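You operate a simulated robot arm through the tools that you are given. There is no shell and no other tool.

The job below is to be done with a simulated robot arm. You get a single attempt, and the scene is never put back.

TASK
Let the air off the tested tank, free it and stand it on the mat that the screen calls for.
Fine: GOOD goes on the good mat, LEAK on the rework mat, in its middle and lined up with it; shut the vent again.

Only the result counts: the job must be done as asked and must still hold three seconds after the hand-in. Knocking over, shifting, dropping, spilling or breaking anything else fails it.

THE ROBOT
A 6-joint arm with a two-finger gripper, fixed in place. Base frame: the origin is on the floor under the middle of its stand, x ahead of it, y to its left, z up. Readings come in mm, degrees, newtons and seconds.
It reaches about 1637 mm from its shoulder. Its first joint turns from -166.0 to 166.0 degrees. Payload 3.43 kg.
The TCP is the grasp point between the finger pads, 20 mm short of the fingertips. In the tool frame z runs along the fingers and y along their closing line. The gripper opens to 190 mm; its body begins 248 mm behind the TCP.
Orientation is told as [roll, pitch, yaw] about the base's x, y, z axes, in that order, counted from this pose: with the fingers straight down and closing along the base's y, the tool's x points along the base's -x, its y along +y and its z along -z.

THE INTERFACE
- The arm moves only by the tool jog_arm. Its argument "steps" is a list of rows, each an object (a shift or turn left out is 0, a gripper value left out holds the last) with "fingers": the closure, from 0 (fully open) to 1 (shut); "xyz": the shift along the base's x, y, z in mm, a list of three; "rotation": the turn, a rotation vector about the base's x, y, z in degrees, a list of three. In form: [{"fingers": fingers, "xyz": [dx, dy, dz], "rotation": [ax, ay, az]}, ...]. A call has 1 to 20 rows; each row shifts and turns the commanded pose from where the row before left it. A row lasts 0.2 s, in which the tool goes at most 50 mm and 8.6 degrees; a call with a longer step from one row to the next is refused whole, and so is a gripper value outside its range. Where a pose cannot be reached the arm comes as near as it can. A force on the tool above 70 N (or 10 N above the force at the start of the call, whichever is more), or a blocked arm, ends the call early, and 0.2 s more pass. The fingers move at their own pace (about 45 mm/s each) and stop on an object; they squeeze with about 31 N. The grip force told is the motor's: it shows also when the fingers shut on nothing. Time passes only in rows, and 0.2 s behind the last, so rows that do not move let the fingers close. It gives the time, the measured TCP pose, the force on the tool (base axes), the opening and the grip force at its end, in the units of the frame above (readings bear some noise), with the torque about the TCP (base axes, N m) and any sound that the robot's microphone picked up, and new pictures: "show" is both (left out), scene, wrist or none.
- Cameras (640 x 400 px; columns grow to the right, rows downward): "scene" is fixed at [219.7, -649.6, 1671]; the picture's right is [0.83, -0.56, 0.00], its down [-0.26, -0.39, -0.88] and it looks along [0.49, 0.73, -0.47] (base axes); focal length 356 px, centre (320, 200). "wrist" rides on the gripper at [70, -8, -288] in the tool frame; the picture's right is [0.12, 0.99, 0.00], its down [-0.96, 0.12, -0.25] and it looks along [-0.25, 0.03, 0.97] (tool axes); focal length 261 px, centre (320, 200). There is no depth. A picture from a camera that has moved, and an enlarged one, comes with that camera's place and axes in the base frame and with its lens.
- move_column(by): slides the trunk up (or, below 0, down) by that many mm; the arm rides with it, the base frame stays. It gives what a move gives, with no picture.
- enlarge(camera, box): a new picture of the part [left, top, right, bottom] of that camera's present view, enlarged. No time passes.
- job_done(): hands the job in; it is judged then, once.

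Places have to be worked out from the pictures, the camera data and where the tool is seen. Open the gripper and draw the arm clear of the work before you hand the job in, unless the task says otherwise.

The tools are called after "Emit:" by a JSON object that holds its "fn" and its "kwargs". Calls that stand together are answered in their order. jog_arm: Moves the arm, as the interface text tells. Its arguments: {"type":"object","properties":{"steps":{"type":"array"},"show":{"type":"string","enum":["both","scene","wrist","none"]}},"required":["steps"]} The other tools are called the same way: move_column (by) moves the trunk up or down; enlarge (camera, box) takes an enlarged picture of a part of a camera's view; job_done () hands the job in.

At the start:

```text
t: 0.0
eef_pos: [555.2, 195.7, 1312.6]
tool_rot: [-0.1, -0.1, -0.1]
ft_force: [0.4, -0.1, -0.4]
moment: [0.01, 0.03, 0.05]
width: 189.9
grasp_force: 0.1
trunk travel left (down, up): [-175.0, 65.0]
```

scene: 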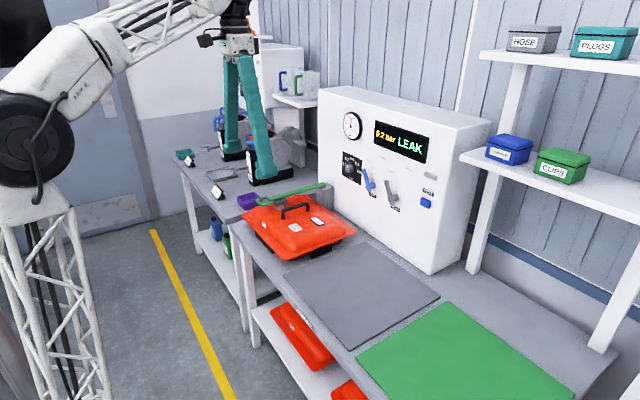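
wrist: 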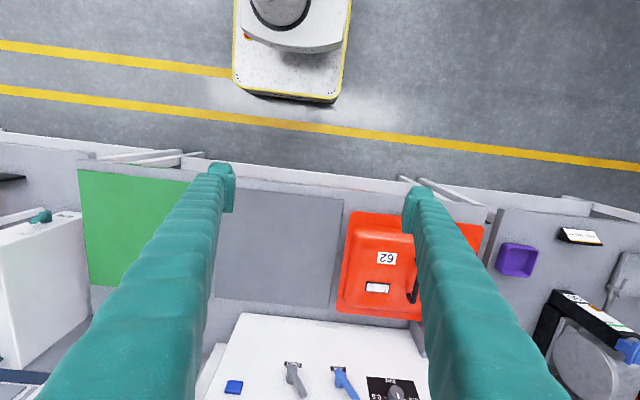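

I'll begin by looking closely at the scene: the screen seems to read LEAK, and an orange tank sits in front of the tester. I'm enlarging several parts to find the vent, clamp and mats.

Emit:
{"fn": "enlarge", "kwargs": {"camera": "scene", "box": [320, 90, 480, 230]}}

Emit:
{"fn": "enlarge", "kwargs": {"camera": "scene", "box": [220, 160, 380, 280]}}

Emit:
{"fn": "enlarge", "kwargs": {"camera": "scene", "box": [240, 230, 600, 400]}}

Emit:
{"fn": "enlarge", "kwargs": {"camera": "wrist", "box": [200, 170, 520, 400]}}

Emit:
{"fn": "enlarge", "kwargs": {"camera": "scene", "box": [160, 60, 340, 220]}}

```text
2.86 times, centred on (400, 160) of scene
camera zoom: at [219.7, -649.6, 1671.0], right [0.83, -0.56, 0.0], down [-0.26, -0.39, -0.88], along [0.49, 0.73, -0.47], focal length 1016 px, centre (91, 314)
```

zoom: 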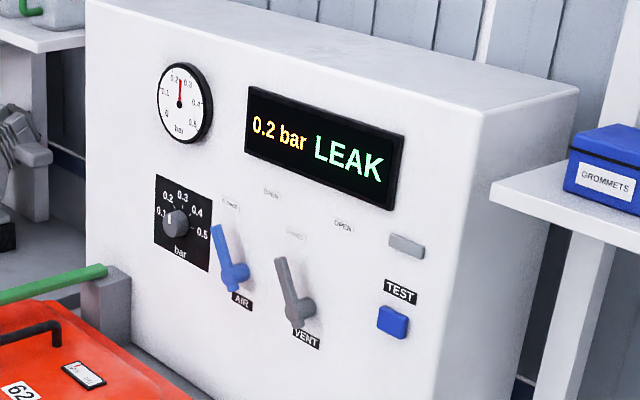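

```text
3.33 times, centred on (300, 220) of scene
camera zoom: at [219.7, -649.6, 1671.0], right [0.83, -0.56, 0.0], down [-0.26, -0.39, -0.88], along [0.49, 0.73, -0.47], focal length 1186 px, centre (387, 133)
```

zoom: 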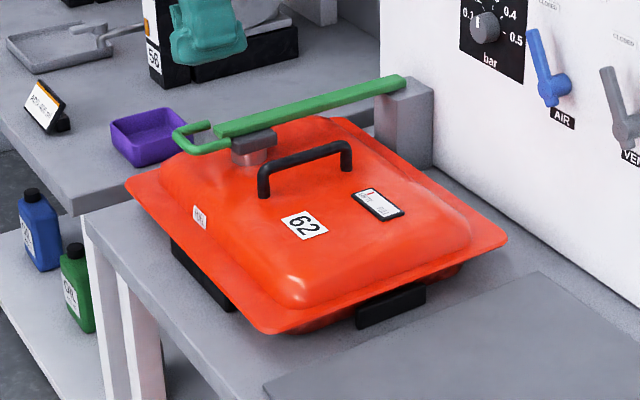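

```text
1.78 times, centred on (420, 315) of scene
camera zoom: at [219.7, -649.6, 1671.0], right [0.83, -0.56, 0.0], down [-0.26, -0.39, -0.88], along [0.49, 0.73, -0.47], focal length 632 px, centre (142, -4)
```

zoom: 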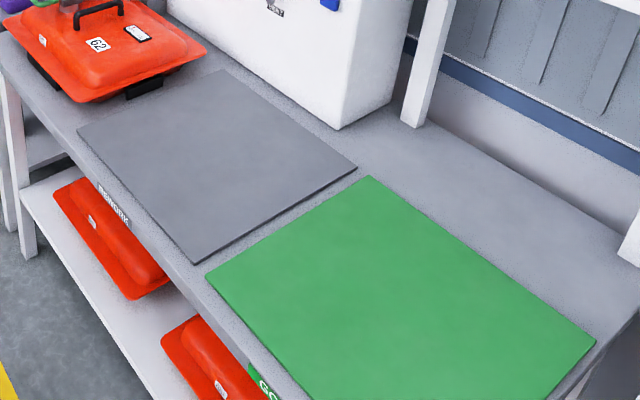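

```text
1.74 times, centred on (360, 285) of wrist
camera zoom: at [484.3, 187.5, 1600.9], right [-0.12, 0.99, 0.0], down [0.96, 0.11, 0.25], along [0.25, 0.03, -0.97], focal length 453 px, centre (250, 52)
```

zoom: 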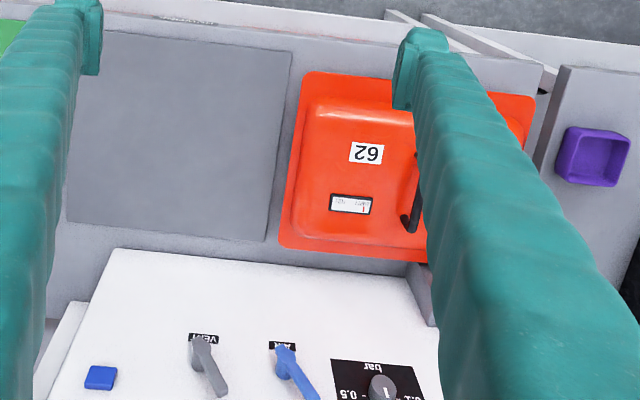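

```text
2.50 times, centred on (250, 140) of scene
camera zoom: at [219.7, -649.6, 1671.0], right [0.83, -0.56, 0.0], down [-0.26, -0.39, -0.88], along [0.49, 0.73, -0.47], focal length 889 px, centre (495, 350)
```

zoom: 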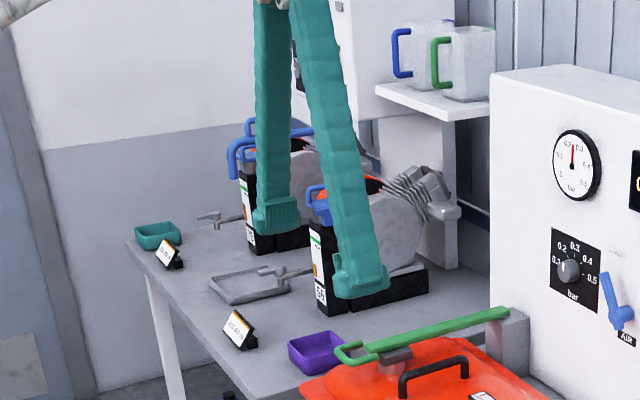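

The screen reads "0.2 bar LEAK", and both valves seem to point to their closed marks. I'll zoom in on the valve labels, the bench-edge labels and the clamp.

Emit:
{"fn": "enlarge", "kwargs": {"camera": "scene", "box": [365, 130, 445, 180]}}

Emit:
{"fn": "enlarge", "kwargs": {"camera": "scene", "box": [360, 160, 440, 220]}}

Emit:
{"fn": "enlarge", "kwargs": {"camera": "scene", "box": [265, 310, 425, 400]}}

Emit:
{"fn": "enlarge", "kwargs": {"camera": "scene", "box": [240, 170, 340, 240]}}

Emit:
{"fn": "enlarge", "kwargs": {"camera": "scene", "box": [330, 100, 390, 150]}}

```text
8.00 times, centred on (405, 155) of scene
camera zoom: at [219.7, -649.6, 1671.0], right [0.83, -0.56, 0.0], down [-0.26, -0.39, -0.88], along [0.49, 0.73, -0.47], focal length 2846 px, centre (-360, 560)
```

zoom: 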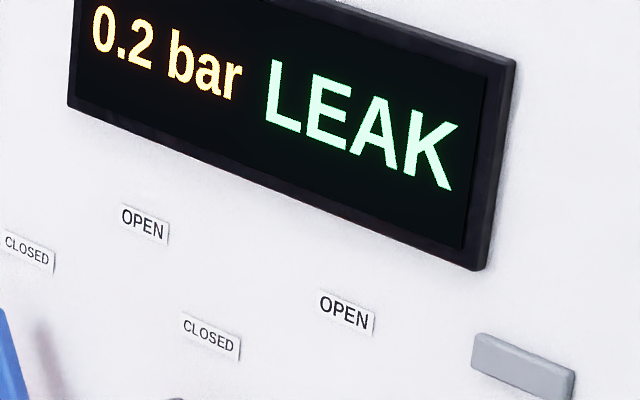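

```text
6.67 times, centred on (400, 190) of scene
camera zoom: at [219.7, -649.6, 1671.0], right [0.83, -0.56, 0.0], down [-0.26, -0.39, -0.88], along [0.49, 0.73, -0.47], focal length 2372 px, centre (-213, 267)
```

zoom: 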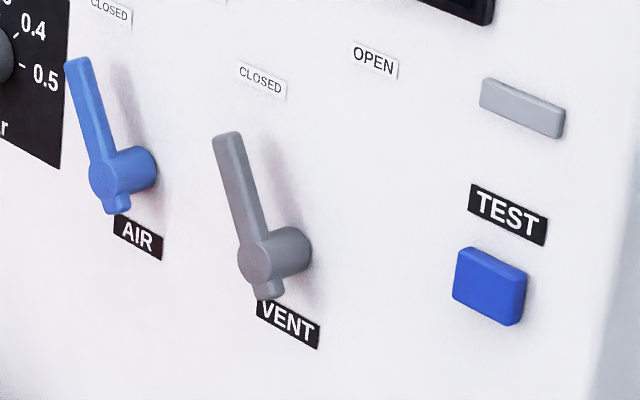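

```text
4.00 times, centred on (345, 355) of scene
camera zoom: at [219.7, -649.6, 1671.0], right [0.83, -0.56, 0.0], down [-0.26, -0.39, -0.88], along [0.49, 0.73, -0.47], focal length 1423 px, centre (220, -420)
```

zoom: 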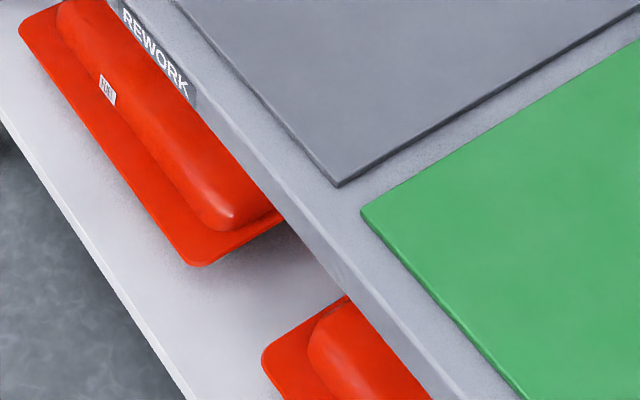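

```text
5.71 times, centred on (290, 205) of scene
camera zoom: at [219.7, -649.6, 1671.0], right [0.83, -0.56, 0.0], down [-0.26, -0.39, -0.88], along [0.49, 0.73, -0.47], focal length 2033 px, centre (491, 171)
```

zoom: 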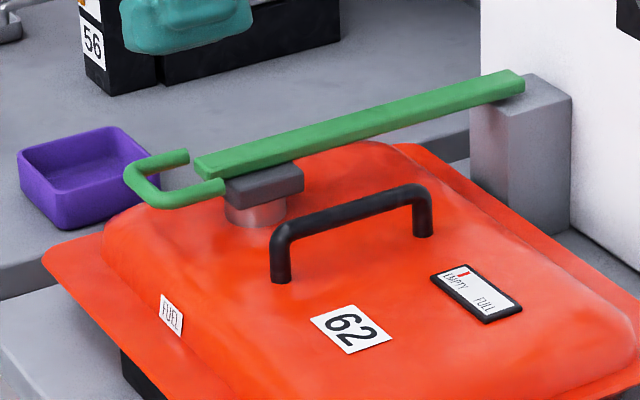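

```text
8.00 times, centred on (360, 125) of scene
camera zoom: at [219.7, -649.6, 1671.0], right [0.83, -0.56, 0.0], down [-0.26, -0.39, -0.88], along [0.49, 0.73, -0.47], focal length 2846 px, centre (0, 800)
```

zoom: 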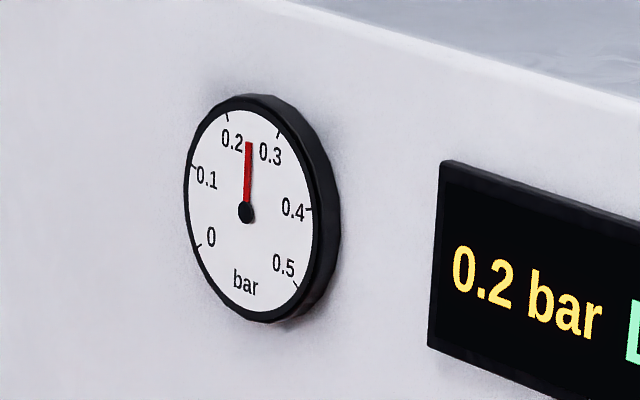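

I judge grey to be the REWORK mat, spanning about x 687–1084, y −111–287 at z≈800. The panel face is at x≈1155, with the VENT hub near (y 203, z 1030) and closed to the +y side. I'll swing the tool to point at the panel, keeping well back, to see the valves close up.

Emit:
{"fn": "jog_arm", "kwargs": {"steps": [{"xyz": [30, 0, -10], "rotation": [0, -8.2, 0]}, {"xyz": [30, 0, -10], "rotation": [0, -8.2, 0]}, {"xyz": [30, 0, -10], "rotation": [0, -8.2, 0]}, {"xyz": [30, 0, -10], "rotation": [0, -8.2, 0]}, {"xyz": [30, 0, -15], "rotation": [0, -8.2, 0]}, {"xyz": [30, 0, -15], "rotation": [0, -8.2, 0]}, {"xyz": [30, 0, -15], "rotation": [0, -8.2, 0]}, {"xyz": [30, 0, -15], "rotation": [0, -8.2, 0]}, {"xyz": [30, 0, -15], "rotation": [0, -8.2, 0]}, {"xyz": [30, 0, -15], "rotation": [0, -8.2, 0]}, {"xyz": [30, 0, -15], "rotation": [0, -8, 0]}, {}]}}

```text
t: 2.6
eef_pos: [887.0, 195.5, 1166.8]
tool_rot: [130.1, -89.8, -130.3]
ft_force: [-1.3, -0.6, 0.1]
moment: [-0.01, 0.0, -0.08]
width: 190.1
grasp_force: 0.0
trunk travel left (down, up): [-175.0, 65.0]
camera wrist: at [598.0, 187.9, 1096.7], right [0.0, 0.99, -0.12], down [-0.25, 0.11, 0.96], along [0.97, 0.03, 0.25], focal length 261 px, centre (320, 200)
```

scene: 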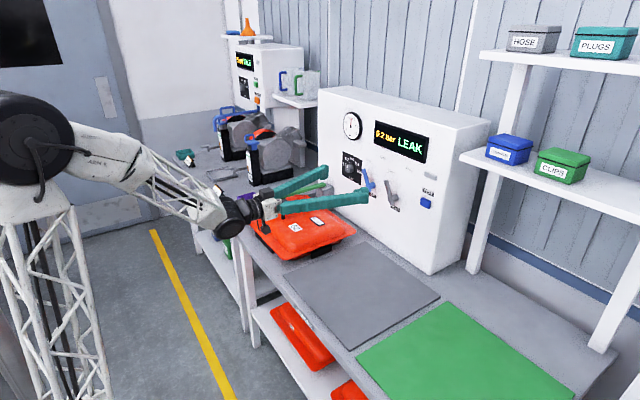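
wrist: 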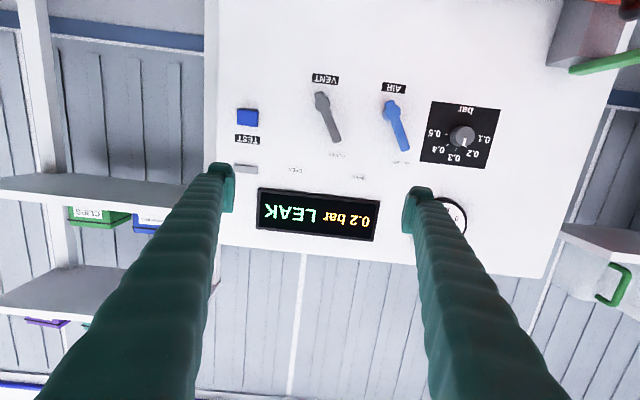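

The panel is in view, upside down in the wrist camera. I'll enlarge it to measure the valve handle.

Emit:
{"fn": "enlarge", "kwargs": {"camera": "wrist", "box": [220, 60, 420, 185]}}

Emit:
{"fn": "enlarge", "kwargs": {"camera": "scene", "box": [220, 150, 420, 275]}}

Emit:
{"fn": "enlarge", "kwargs": {"camera": "wrist", "box": [190, 140, 510, 340]}}

```text
3.20 times, centred on (320, 122) of wrist
camera zoom: at [598.0, 187.9, 1096.7], right [0.0, 0.99, -0.12], down [-0.25, 0.11, 0.96], along [0.97, 0.03, 0.25], focal length 834 px, centre (320, 448)
```

zoom: 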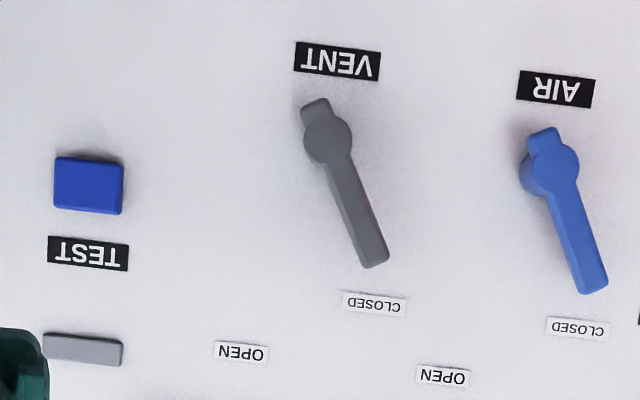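

```text
3.20 times, centred on (320, 212) of scene
camera zoom: at [219.7, -649.6, 1671.0], right [0.83, -0.56, 0.0], down [-0.26, -0.39, -0.88], along [0.49, 0.73, -0.47], focal length 1138 px, centre (320, 160)
```

zoom: 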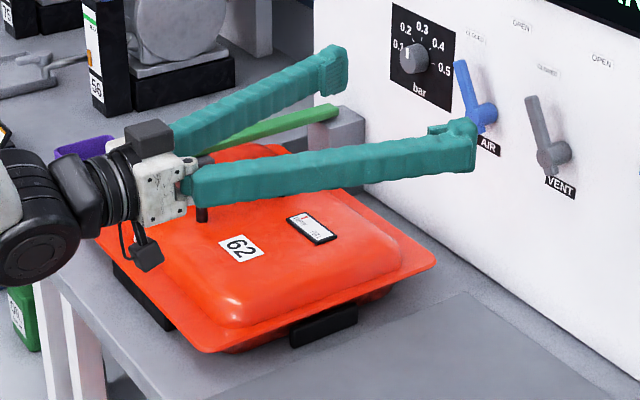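

```text
2.00 times, centred on (350, 240) of wrist
camera zoom: at [598.0, 187.9, 1096.7], right [0.0, 0.99, -0.12], down [-0.25, 0.11, 0.96], along [0.97, 0.03, 0.25], focal length 521 px, centre (260, 120)
```

zoom: 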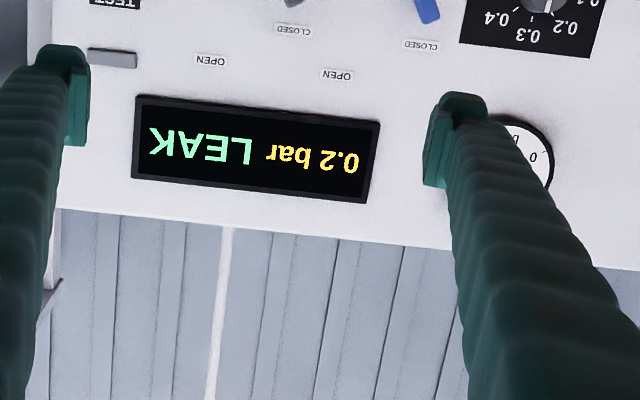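

The handle tilts about 30° to +y, with its hub near (y 186, z 1044) and its tip near (223, 1110). I'll narrow the fingers to about 70 mm and move up in front of it, still short of contact, to measure its depth by parallax.

Emit:
{"fn": "jog_arm", "kwargs": {"steps": [{"fingers": 0.63, "xyz": [0, 4, -20]}, {"xyz": [0, 4, -26]}, {"xyz": [0, 5, -26]}, {"xyz": [30, 5, 0]}, {"xyz": [30, 0, 0]}, {"xyz": [30, 0, 0]}, {"xyz": [30, 0, 0]}, {"xyz": [23, 0, 0]}, {}, {}]}}

```text
t: 4.8
eef_pos: [1030.1, 211.4, 1095.6]
tool_rot: [153.5, -89.9, -153.6]
ft_force: [0.0, 0.8, 0.8]
moment: [-0.04, 0.01, 0.0]
width: 70.3
grasp_force: 0.1
trunk travel left (down, up): [-175.0, 65.0]
camera wrist: at [741.2, 204.8, 1025.6], right [0.0, 0.99, -0.12], down [-0.25, 0.12, 0.96], along [0.97, 0.03, 0.25], focal length 261 px, centre (320, 200)
```

scene: 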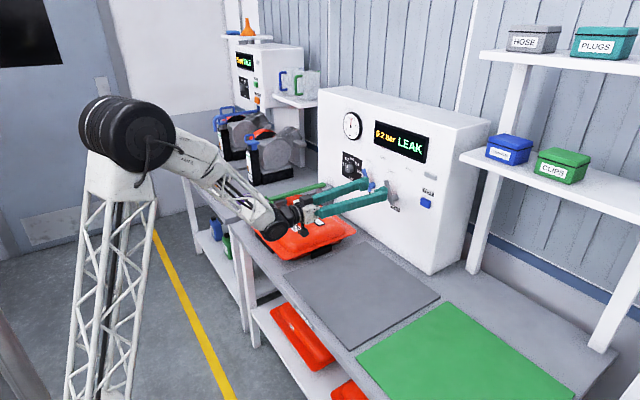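
wrist: 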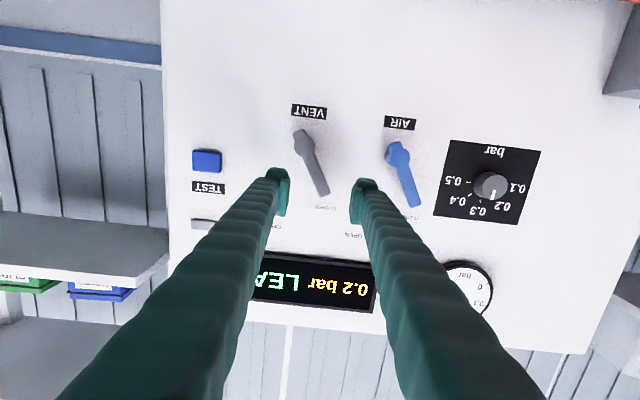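

Emit:
{"fn": "enlarge", "kwargs": {"camera": "wrist", "box": [220, 80, 440, 240]}}

Emit:
{"fn": "enlarge", "kwargs": {"camera": "scene", "box": [320, 150, 440, 225]}}

```text
2.50 times, centred on (330, 160) of wrist
camera zoom: at [741.2, 204.8, 1025.6], right [0.0, 0.99, -0.12], down [-0.25, 0.12, 0.96], along [0.97, 0.03, 0.25], focal length 652 px, centre (295, 300)
```

zoom: 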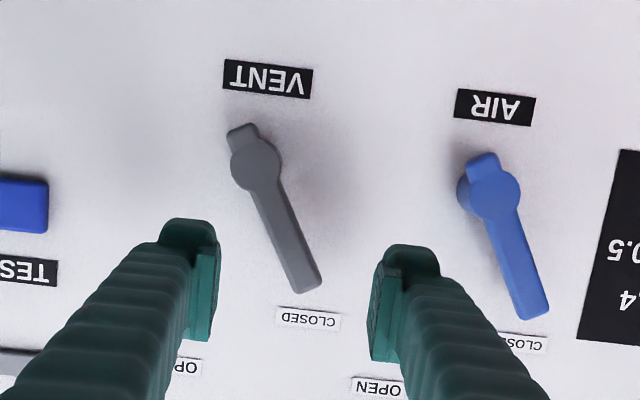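

```text
5.33 times, centred on (380, 188) of scene
camera zoom: at [219.7, -649.6, 1671.0], right [0.83, -0.56, 0.0], down [-0.26, -0.39, -0.88], along [0.49, 0.73, -0.47], focal length 1897 px, centre (0, 267)
```

zoom: 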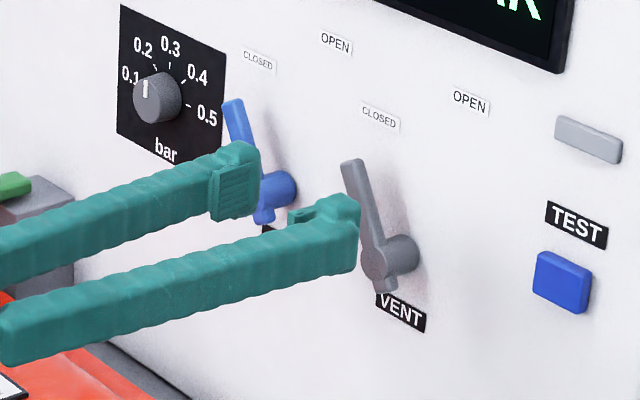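

The wrist parallax puts the panel at x≈1125 and the handle front at x≈1090, with its tip at (222, 1106). The fingers straddle it with clearance on both sides, so I'll advance to put the tips at x≈1104 and look.

Emit:
{"fn": "jog_arm", "kwargs": {"steps": [{"xyz": [15, 0, 0]}, {"xyz": [15, 0, 0]}, {"xyz": [12, 0, 0]}, {"xyz": [12, 0, 0]}, {}]}}

Emit:
{"fn": "enlarge", "kwargs": {"camera": "scene", "box": [320, 150, 440, 225]}}

Emit:
{"fn": "enlarge", "kwargs": {"camera": "wrist", "box": [220, 80, 440, 240]}}

```text
t: 6.0
eef_pos: [1082.5, 213.2, 1095.6]
tool_rot: [155.9, -90.0, -155.9]
ft_force: [-0.7, 0.5, -0.4]
moment: [0.01, 0.0, 0.01]
width: 70.2
grasp_force: 0.0
trunk travel left (down, up): [-175.0, 65.0]
camera wrist: at [794.6, 205.2, 1025.1], right [0.0, 0.99, -0.12], down [-0.25, 0.12, 0.96], along [0.97, 0.03, 0.25], focal length 261 px, centre (320, 200)
```

scene: 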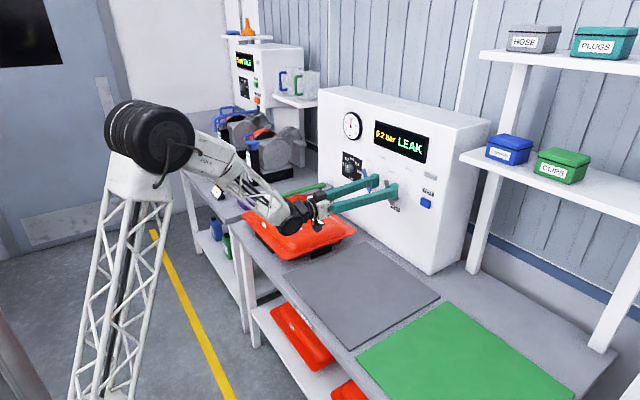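
wrist: 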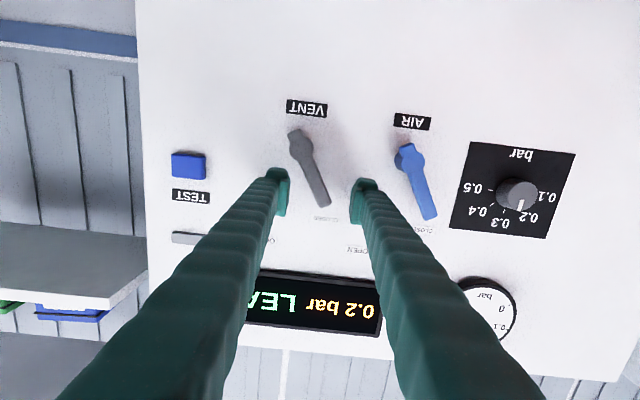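

```text
5.33 times, centred on (380, 188) of scene
camera zoom: at [219.7, -649.6, 1671.0], right [0.83, -0.56, 0.0], down [-0.26, -0.39, -0.88], along [0.49, 0.73, -0.47], focal length 1897 px, centre (0, 267)
```

zoom: 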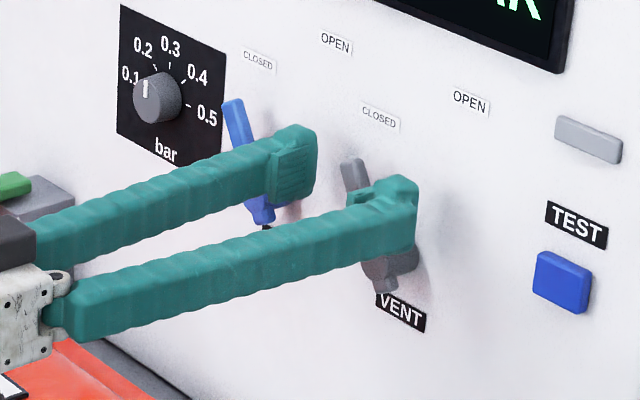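

```text
2.50 times, centred on (330, 160) of wrist
camera zoom: at [794.6, 205.2, 1025.1], right [0.0, 0.99, -0.12], down [-0.25, 0.12, 0.96], along [0.97, 0.03, 0.25], focal length 652 px, centre (295, 300)
```

zoom: 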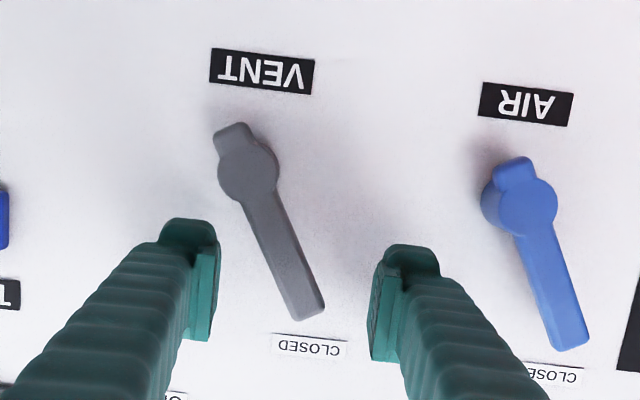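

The fingertips overlap the handle by about 10 mm, with an estimated 20 mm left to the panel. I'll go 5 mm deeper and push the handle in −y with the left finger to near vertical, well short of the TEST button, then check.

Emit:
{"fn": "jog_arm", "kwargs": {"steps": [{"xyz": [5, 0, 0]}, {"xyz": [0, -8, 0]}, {"xyz": [0, -8, 0]}, {"xyz": [0, -6, 0]}, {"xyz": [0, -6, 0]}, {"xyz": [0, -6, 0]}, {"xyz": [0, -6, 0]}, {"xyz": [0, -6, 0]}, {}]}}

Emit:
{"fn": "enlarge", "kwargs": {"camera": "wrist", "box": [220, 80, 440, 240]}}

Emit:
{"fn": "enlarge", "kwargs": {"camera": "scene", "box": [320, 100, 440, 225]}}

```text
t: 8.0
eef_pos: [1088.7, 167.1, 1094.3]
tool_rot: [152.7, -90.0, -152.9]
ft_force: [-0.2, -0.1, -0.4]
moment: [-0.03, 0.02, 0.06]
width: 70.6
grasp_force: 0.1
trunk travel left (down, up): [-175.0, 65.0]
camera wrist: at [799.9, 159.0, 1025.4], right [0.0, 0.99, -0.12], down [-0.25, 0.12, 0.96], along [0.97, 0.03, 0.25], focal length 261 px, centre (320, 200)
```

scene: 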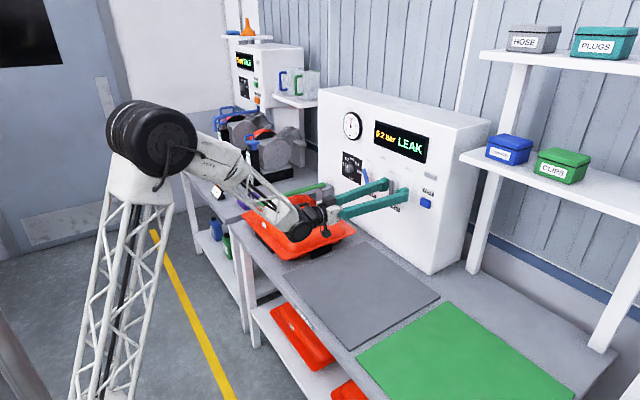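
wrist: 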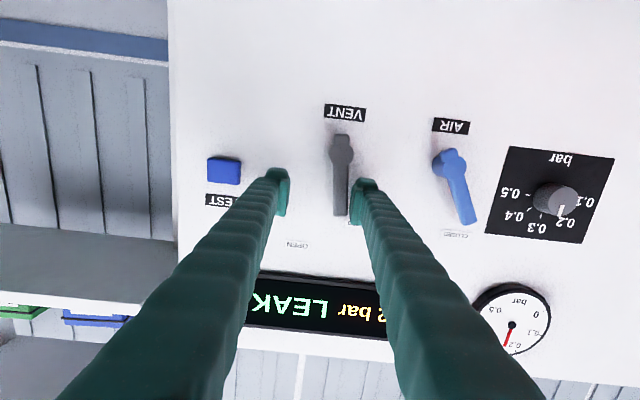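

```text
2.50 times, centred on (330, 160) of wrist
camera zoom: at [799.9, 159.0, 1025.4], right [0.0, 0.99, -0.12], down [-0.25, 0.12, 0.96], along [0.97, 0.03, 0.25], focal length 652 px, centre (295, 300)
```

zoom: 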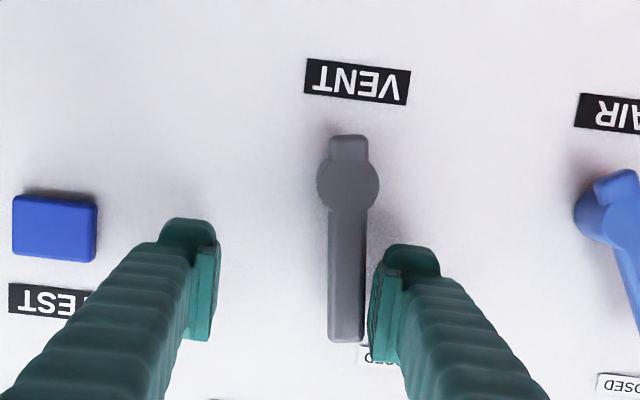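

```text
3.20 times, centred on (380, 162) of scene
camera zoom: at [219.7, -649.6, 1671.0], right [0.83, -0.56, 0.0], down [-0.26, -0.39, -0.88], along [0.49, 0.73, -0.47], focal length 1138 px, centre (128, 320)
```

zoom: 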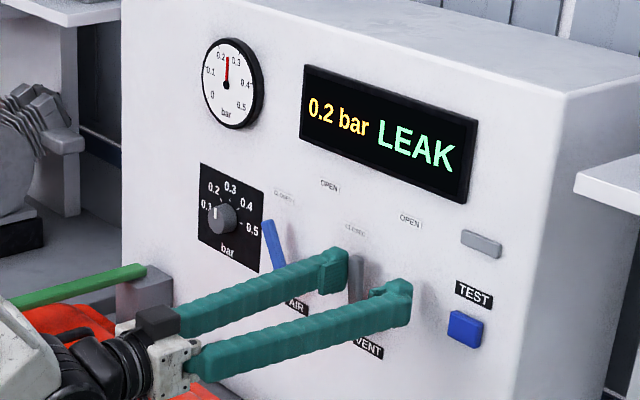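

The handle moved freely to about 7° short of vertical; the gauge still reads about 0.25. I'll narrow the fingers to about 50 mm for clearance to the TEST button and push further towards OPEN, watching the gauge.

Emit:
{"fn": "jog_arm", "kwargs": {"steps": [{"fingers": 0.737}, {}, {"xyz": [0, -6, 0]}, {"xyz": [0, -6, 0]}, {"xyz": [0, -6, 0]}, {}]}}

Emit:
{"fn": "enlarge", "kwargs": {"camera": "wrist", "box": [220, 80, 440, 240]}}

Emit:
{"fn": "enlarge", "kwargs": {"camera": "scene", "box": [320, 100, 440, 225]}}

```text
t: 9.4
eef_pos: [1088.4, 148.7, 1094.9]
tool_rot: [163.6, -89.9, -163.7]
ft_force: [1.3, 2.8, 0.8]
moment: [0.09, -0.04, 0.03]
width: 51.5
grasp_force: 1.1
trunk travel left (down, up): [-175.0, 65.0]
camera wrist: at [799.8, 141.7, 1025.4], right [0.0, 0.99, -0.12], down [-0.25, 0.12, 0.96], along [0.97, 0.03, 0.25], focal length 261 px, centre (320, 200)
```

scene: 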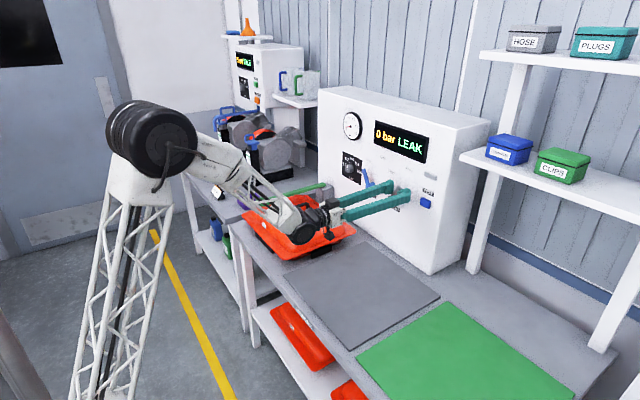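
wrist: 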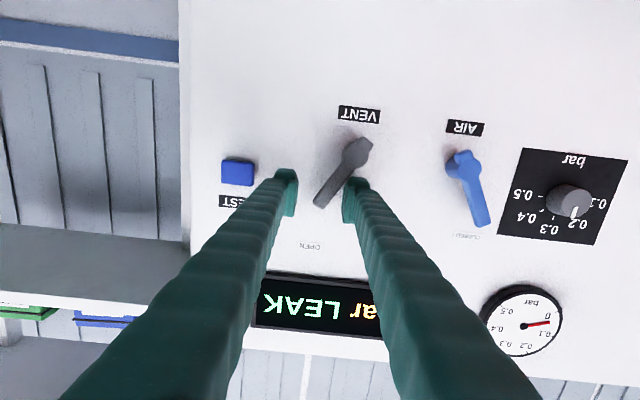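

```text
2.50 times, centred on (330, 160) of wrist
camera zoom: at [799.8, 141.7, 1025.4], right [0.0, 0.99, -0.12], down [-0.25, 0.12, 0.96], along [0.97, 0.03, 0.25], focal length 652 px, centre (295, 300)
```

zoom: 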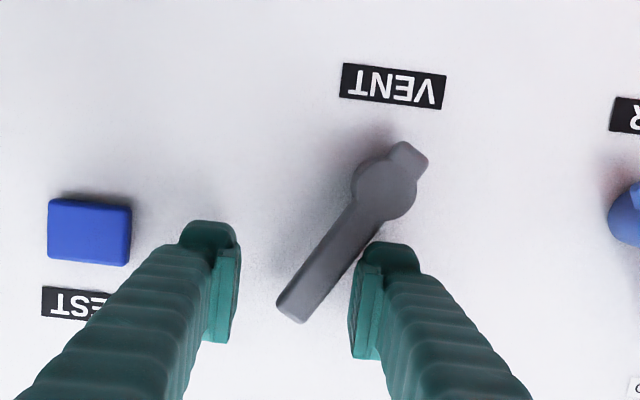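

```text
3.20 times, centred on (380, 162) of scene
camera zoom: at [219.7, -649.6, 1671.0], right [0.83, -0.56, 0.0], down [-0.26, -0.39, -0.88], along [0.49, 0.73, -0.47], focal length 1138 px, centre (128, 320)
```

zoom: 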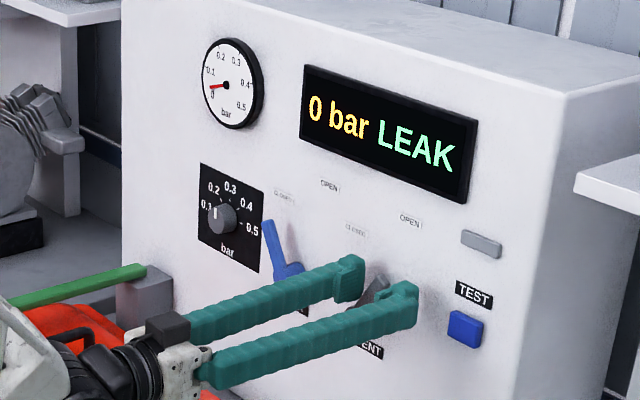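

The vent is open: the screen shows 0 bar and the gauge needle is almost at zero. I'll wait a couple of seconds for it to empty completely.

Emit:
{"fn": "jog_arm", "kwargs": {"steps": [{}, {}, {}, {}, {}, {}, {}, {}, {}, {}], "show": "none"}}

Emit:
{"fn": "enlarge", "kwargs": {"camera": "scene", "box": [330, 100, 430, 162]}}

Emit:
{"fn": "enlarge", "kwargs": {"camera": "wrist", "box": [440, 260, 600, 360]}}

```text
t: 11.6
eef_pos: [1088.5, 148.8, 1095.5]
tool_rot: [159.7, -89.8, -159.9]
ft_force: [0.0, 3.9, 1.2]
moment: [0.1, -0.01, 0.04]
width: 51.8
grasp_force: 1.8
trunk travel left (down, up): [-175.0, 65.0]
```

```text
6.40 times, centred on (380, 131) of scene
camera zoom: at [219.7, -649.6, 1671.0], right [0.83, -0.56, 0.0], down [-0.26, -0.39, -0.88], along [0.49, 0.73, -0.47], focal length 2277 px, centre (-64, 642)
```

zoom: 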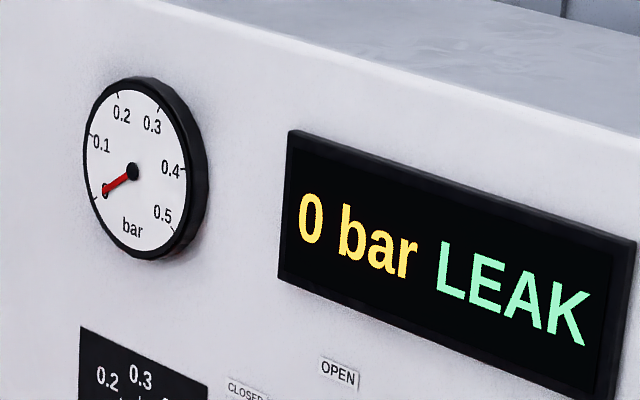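

```text
4.00 times, centred on (520, 310) of wrist
camera zoom: at [799.8, 141.5, 1025.4], right [0.0, 0.99, -0.12], down [-0.25, 0.12, 0.96], along [0.97, 0.03, 0.25], focal length 1043 px, centre (-480, -240)
```

zoom: 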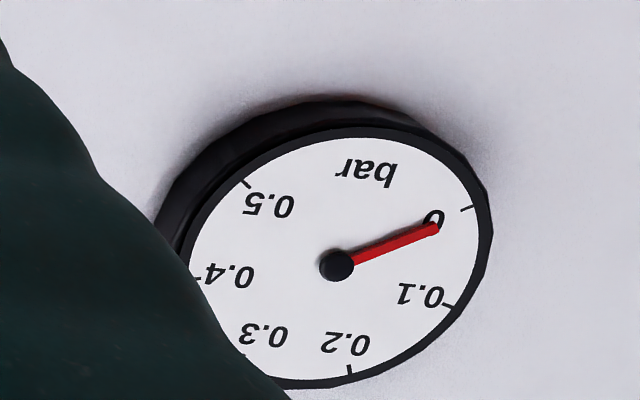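

Gauge and screen both read zero. The AIR valve is closed, so I'll push the VENT handle back to CLOSED now with the right finger and check that the pressure stays at zero.

Emit:
{"fn": "jog_arm", "kwargs": {"steps": [{"xyz": [0, 8, 0]}, {"xyz": [0, 8, 0]}, {"xyz": [0, 8, 0]}, {"xyz": [0, 8, 0]}, {"xyz": [0, 8, 0]}, {"xyz": [0, 8, 0]}, {"xyz": [0, 8, 0]}, {"xyz": [0, 6, 0]}, {"xyz": [0, 4, 0]}, {}]}}

Emit:
{"fn": "enlarge", "kwargs": {"camera": "wrist", "box": [220, 80, 440, 240]}}

Emit:
{"fn": "enlarge", "kwargs": {"camera": "scene", "box": [320, 100, 440, 225]}}

```text
t: 13.8
eef_pos: [1088.5, 214.6, 1095.1]
tool_rot: [155.1, -89.9, -155.2]
ft_force: [0.5, -0.7, 0.8]
moment: [-0.03, 0.04, -0.04]
width: 50.8
grasp_force: 0.6
trunk travel left (down, up): [-175.0, 65.0]
camera wrist: at [799.7, 207.1, 1025.3], right [0.0, 0.99, -0.12], down [-0.25, 0.12, 0.96], along [0.97, 0.03, 0.25], focal length 261 px, centre (320, 200)
```

scene: 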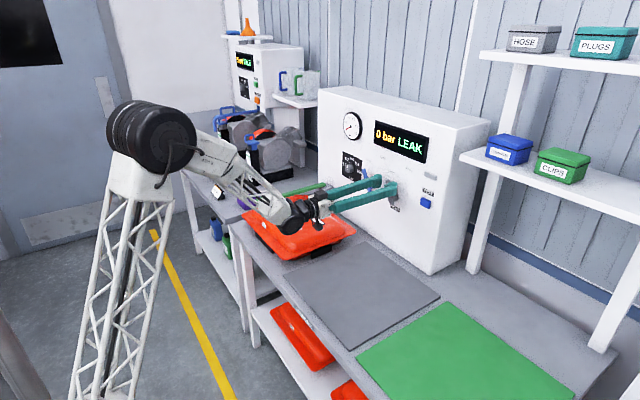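
wrist: 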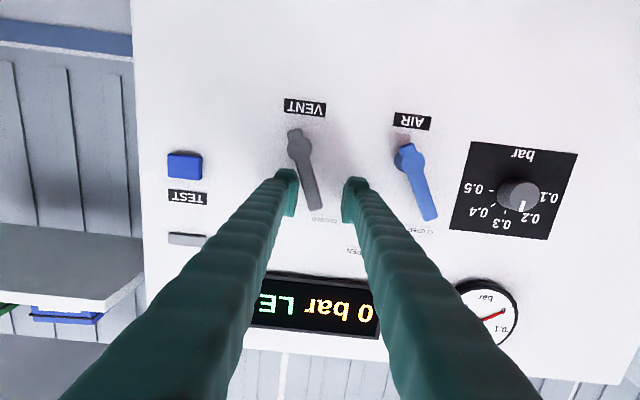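

```text
2.50 times, centred on (330, 160) of wrist
camera zoom: at [799.7, 207.1, 1025.3], right [0.0, 0.99, -0.12], down [-0.25, 0.12, 0.96], along [0.97, 0.03, 0.25], focal length 652 px, centre (295, 300)
```

zoom: 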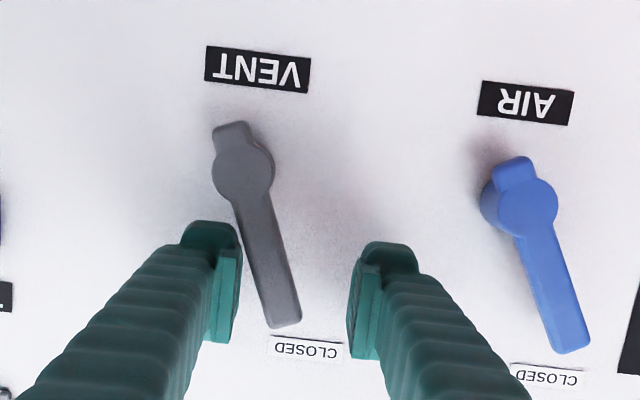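

```text
3.20 times, centred on (380, 162) of scene
camera zoom: at [219.7, -649.6, 1671.0], right [0.83, -0.56, 0.0], down [-0.26, -0.39, -0.88], along [0.49, 0.73, -0.47], focal length 1138 px, centre (128, 320)
```

zoom: 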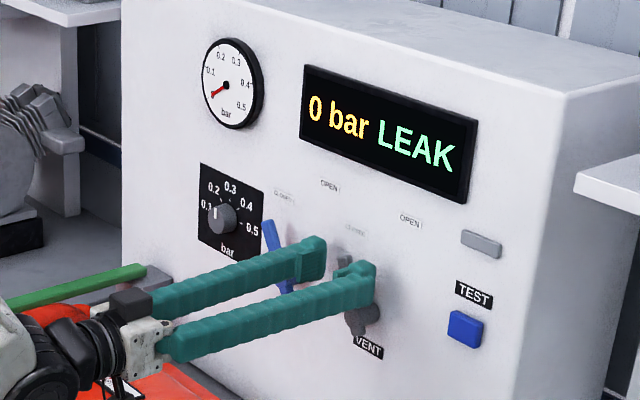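

The handle is about 7° short of its original closed angle. I'll push a bit further in small steps towards the stop.

Emit:
{"fn": "jog_arm", "kwargs": {"steps": [{"xyz": [0, 3, 0]}, {"xyz": [0, 3, 0]}, {"xyz": [0, 2, 0]}, {"xyz": [0, 2, 0]}, {}], "show": "wrist"}}

Emit:
{"fn": "enlarge", "kwargs": {"camera": "wrist", "box": [220, 80, 440, 240]}}

```text
t: 15.0
eef_pos: [1088.3, 224.0, 1096.6]
tool_rot: [148.7, -89.7, -148.9]
ft_force: [2.7, -13.8, 4.5]
moment: [-0.37, -0.11, -0.03]
width: 57.3
grasp_force: 6.7
trunk travel left (down, up): [-175.0, 65.0]
camera wrist: at [800.1, 216.7, 1026.1], right [0.0, 0.99, -0.12], down [-0.25, 0.11, 0.96], along [0.97, 0.03, 0.25], focal length 261 px, centre (320, 200)
```

wrist: 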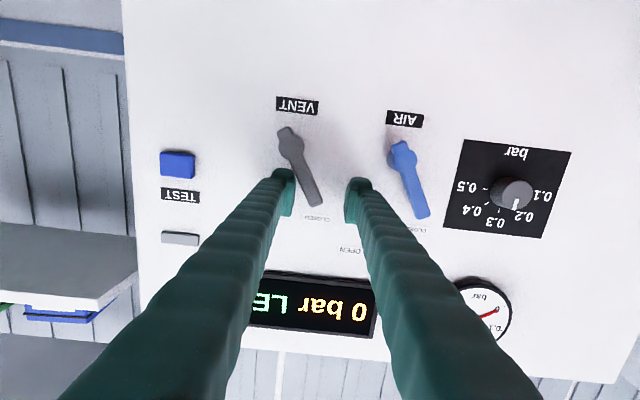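

```text
2.50 times, centred on (330, 160) of wrist
camera zoom: at [800.1, 216.7, 1026.1], right [0.0, 0.99, -0.12], down [-0.25, 0.11, 0.96], along [0.97, 0.03, 0.25], focal length 652 px, centre (295, 300)
```

zoom: 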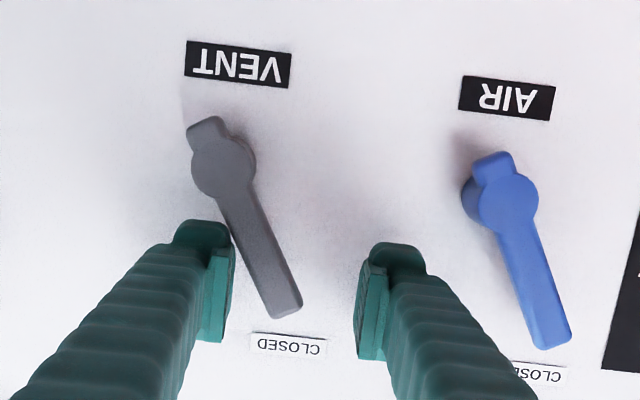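

The VENT handle is back on its stop at the original ~30° closed angle, and pressure stays at 0. I'll ease off the handle, back straight out, then rise and turn the tool down over the tank to look at the clamp.

Emit:
{"fn": "jog_arm", "kwargs": {"steps": [{"xyz": [0, -5, 0]}, {"xyz": [0, -5, 0]}, {"xyz": [-20, 0, 0]}, {"xyz": [-40, 0, 0]}, {"xyz": [-45, 0, 0]}, {"xyz": [-45, 0, 0]}, {"xyz": [-45, 0, 0]}, {}], "show": "wrist"}}

Emit:
{"fn": "jog_arm", "kwargs": {"steps": [{"xyz": [-3.5, 21, 14], "rotation": [0, 8.2, 0], "fingers": 0.5}, {"xyz": [-3.5, 21, 14], "rotation": [0, 8.2, 0]}, {"xyz": [-3.5, 21, 14], "rotation": [0, 8.2, 0]}, {"xyz": [-3.5, 21, 14], "rotation": [0, 8.2, 0]}, {"xyz": [-3.5, 21, 14], "rotation": [0, 8.2, 0]}, {"xyz": [-3.5, 21, 14], "rotation": [0, 8.2, 0]}, {"xyz": [-3.5, 21, 14], "rotation": [0, 8.2, 0]}, {"xyz": [-3.5, 21, 14], "rotation": [0, 8.2, 0]}, {"xyz": [-3.5, 21, 14], "rotation": [0, 8.2, 0]}, {"xyz": [-3.5, 21, 14], "rotation": [0, 8.2, 0]}, {"xyz": [-3.5, 21, 14], "rotation": [0, 8, 0]}, {}]}}

```text
t: 16.8
eef_pos: [893.2, 216.1, 1096.0]
tool_rot: [156.6, -90.0, -156.9]
ft_force: [0.8, -0.3, -0.7]
moment: [0.02, 0.0, 0.0]
width: 50.1
grasp_force: 0.1
trunk travel left (down, up): [-175.0, 65.0]
camera wrist: at [604.0, 207.9, 1026.1], right [0.0, 0.99, -0.12], down [-0.25, 0.12, 0.96], along [0.97, 0.03, 0.25], focal length 261 px, centre (320, 200)
```

wrist: 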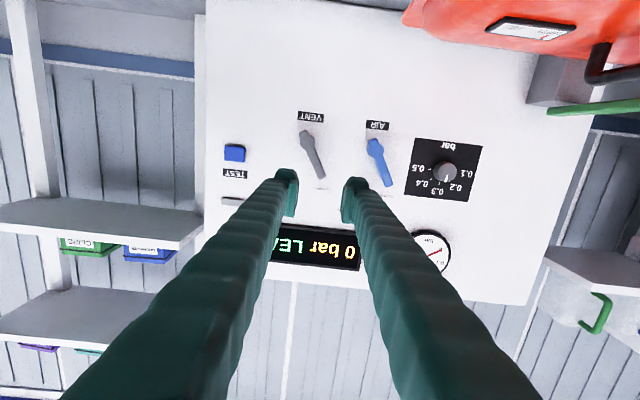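

```text
t: 19.4
eef_pos: [830.1, 433.4, 1210.6]
tool_rot: [0.1, -0.7, 0.0]
ft_force: [0.6, -0.6, -1.8]
moment: [-0.14, 0.22, 0.0]
width: 95.2
grasp_force: 0.0
out of reach, approached as far as the arm can: row 11
trunk travel left (down, up): [-175.0, 65.0]
camera wrist: at [754.9, 423.6, 1497.6], right [-0.12, 0.99, 0.0], down [0.96, 0.11, 0.26], along [0.26, 0.03, -0.97], focal length 261 px, centre (320, 200)
```

scene: 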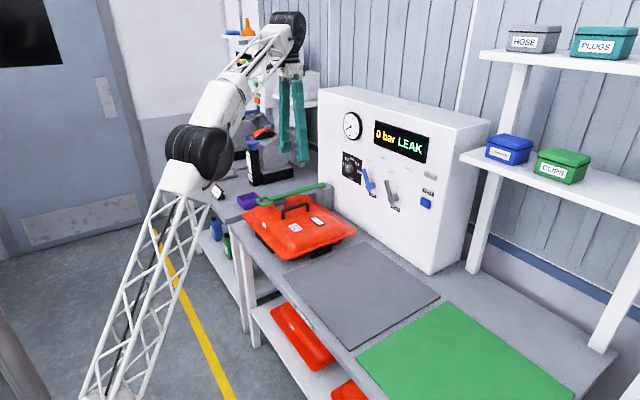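
wrist: 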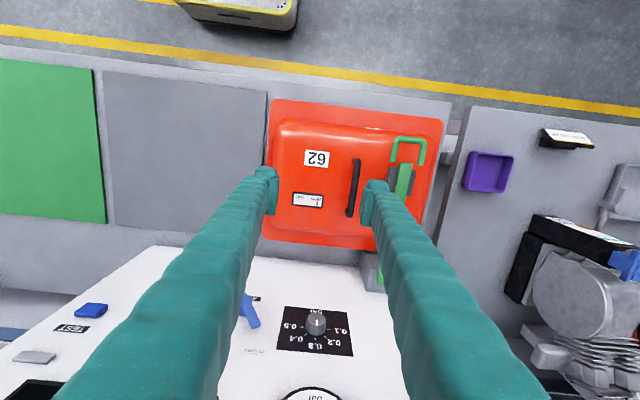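

The tank, its handle and the green clamp lever are visible from above, though the arm topped out slightly low, which is fine. I'll enlarge the tank and clamp to measure them.

Emit:
{"fn": "enlarge", "kwargs": {"camera": "wrist", "box": [240, 80, 480, 230]}}

Emit:
{"fn": "enlarge", "kwargs": {"camera": "wrist", "box": [340, 120, 440, 182]}}

Emit:
{"fn": "enlarge", "kwargs": {"camera": "scene", "box": [220, 165, 370, 270]}}

Emit:
{"fn": "enlarge", "kwargs": {"camera": "wrist", "box": [80, 60, 320, 260]}}

```text
2.67 times, centred on (360, 155) of wrist
camera zoom: at [754.9, 423.6, 1497.6], right [-0.12, 0.99, 0.0], down [0.96, 0.11, 0.26], along [0.26, 0.03, -0.97], focal length 695 px, centre (213, 320)
```

zoom: 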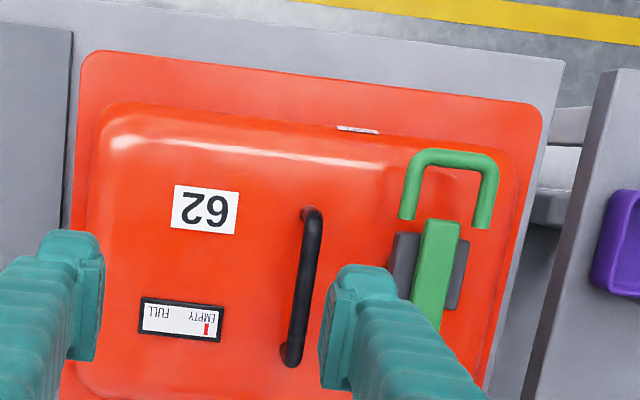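

```text
6.40 times, centred on (390, 151) of wrist
camera zoom: at [754.9, 423.6, 1497.6], right [-0.12, 0.99, 0.0], down [0.96, 0.11, 0.26], along [0.26, 0.03, -0.97], focal length 1668 px, centre (-128, 514)
```

zoom: 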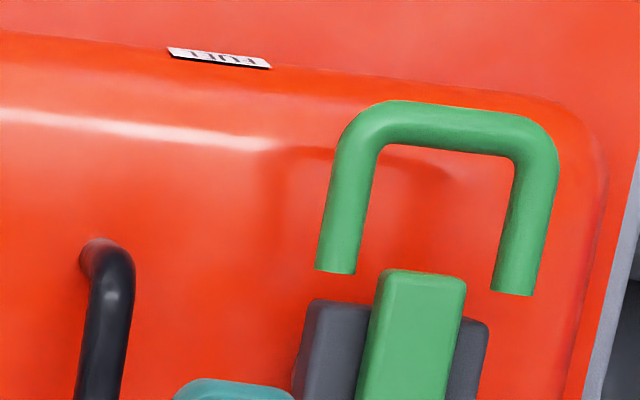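

```text
3.81 times, centred on (295, 218) of scene
camera zoom: at [219.7, -649.6, 1671.0], right [0.83, -0.56, 0.0], down [-0.26, -0.39, -0.88], along [0.49, 0.73, -0.47], focal length 1355 px, centre (415, 133)
```

zoom: 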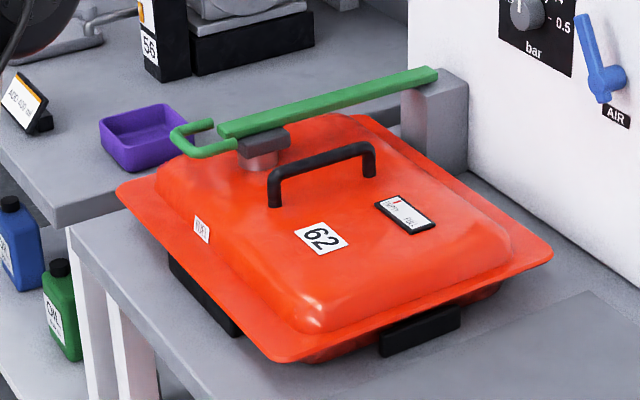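

```text
2.00 times, centred on (200, 160) of wrist
camera zoom: at [754.9, 423.6, 1497.6], right [-0.12, 0.99, 0.0], down [0.96, 0.11, 0.26], along [0.26, 0.03, -0.97], focal length 521 px, centre (560, 280)
```

zoom: 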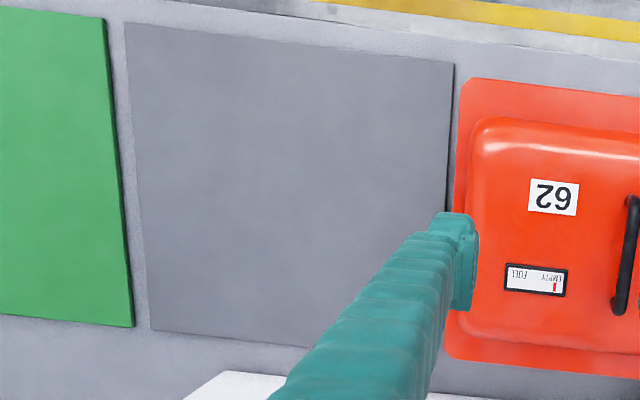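

I place the clamp's U-grip at x≈745–802, y≈575–648 (73 mm outside), z≈946, hinged at the post near x≈1075. The tank handle bar runs along x at about (873, 512, 928). I'll turn the tool to point +x again in front of the U, level with it but well back.

Emit:
{"fn": "jog_arm", "kwargs": {"steps": [{"fingers": 0.42, "xyz": [-18, 16, -10], "rotation": [0, -8.2, 0]}, {"xyz": [-18, 16, -10], "rotation": [0, -8.2, 0]}, {"xyz": [-18, 16, -10], "rotation": [0, -8.2, 0]}, {"xyz": [-18, 16, -10], "rotation": [0, -8.2, 0]}, {"xyz": [-18, 16, -10], "rotation": [0, -8.2, 0]}, {"xyz": [-18, 16, -10], "rotation": [0, -8.2, 0]}, {"xyz": [-18, 16, -10], "rotation": [0, -8.2, 0]}, {"xyz": [-18, 16, -10], "rotation": [0, -8.2, 0]}, {"xyz": [-18, 16, -10], "rotation": [0, -8.2, 0]}, {"xyz": [-18, 16, -10], "rotation": [0, -8.2, 0]}, {"xyz": [-18, 16, -10], "rotation": [0, -7.3, 0]}, {}]}}

```text
t: 22.0
eef_pos: [631.8, 607.1, 1102.5]
tool_rot: [6.1, -89.5, -6.1]
ft_force: [-0.1, -1.0, 1.2]
moment: [-0.01, 0.01, 0.01]
width: 110.1
grasp_force: 0.0
trunk travel left (down, up): [-175.0, 65.0]
camera wrist: at [341.6, 600.7, 1036.0], right [0.0, 0.99, -0.12], down [-0.24, 0.12, 0.96], along [0.97, 0.03, 0.24], focal length 261 px, centre (320, 200)
```

scene: 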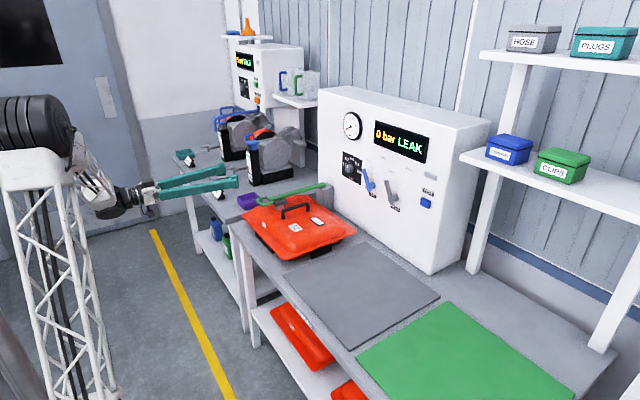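
wrist: 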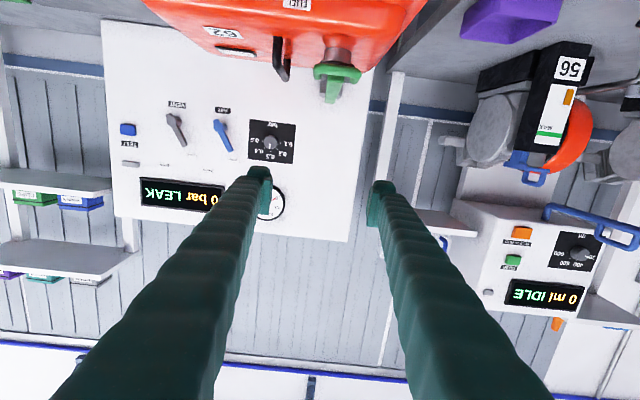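

Emit:
{"fn": "enlarge", "kwargs": {"camera": "wrist", "box": [250, 0, 410, 120]}}

```text
3.33 times, centred on (330, 60) of wrist
camera zoom: at [341.6, 600.7, 1036.0], right [0.0, 0.99, -0.12], down [-0.24, 0.12, 0.96], along [0.97, 0.03, 0.24], focal length 869 px, centre (287, 667)
```

zoom: 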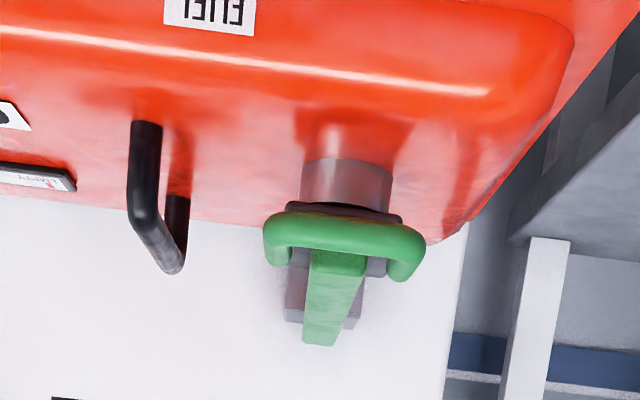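

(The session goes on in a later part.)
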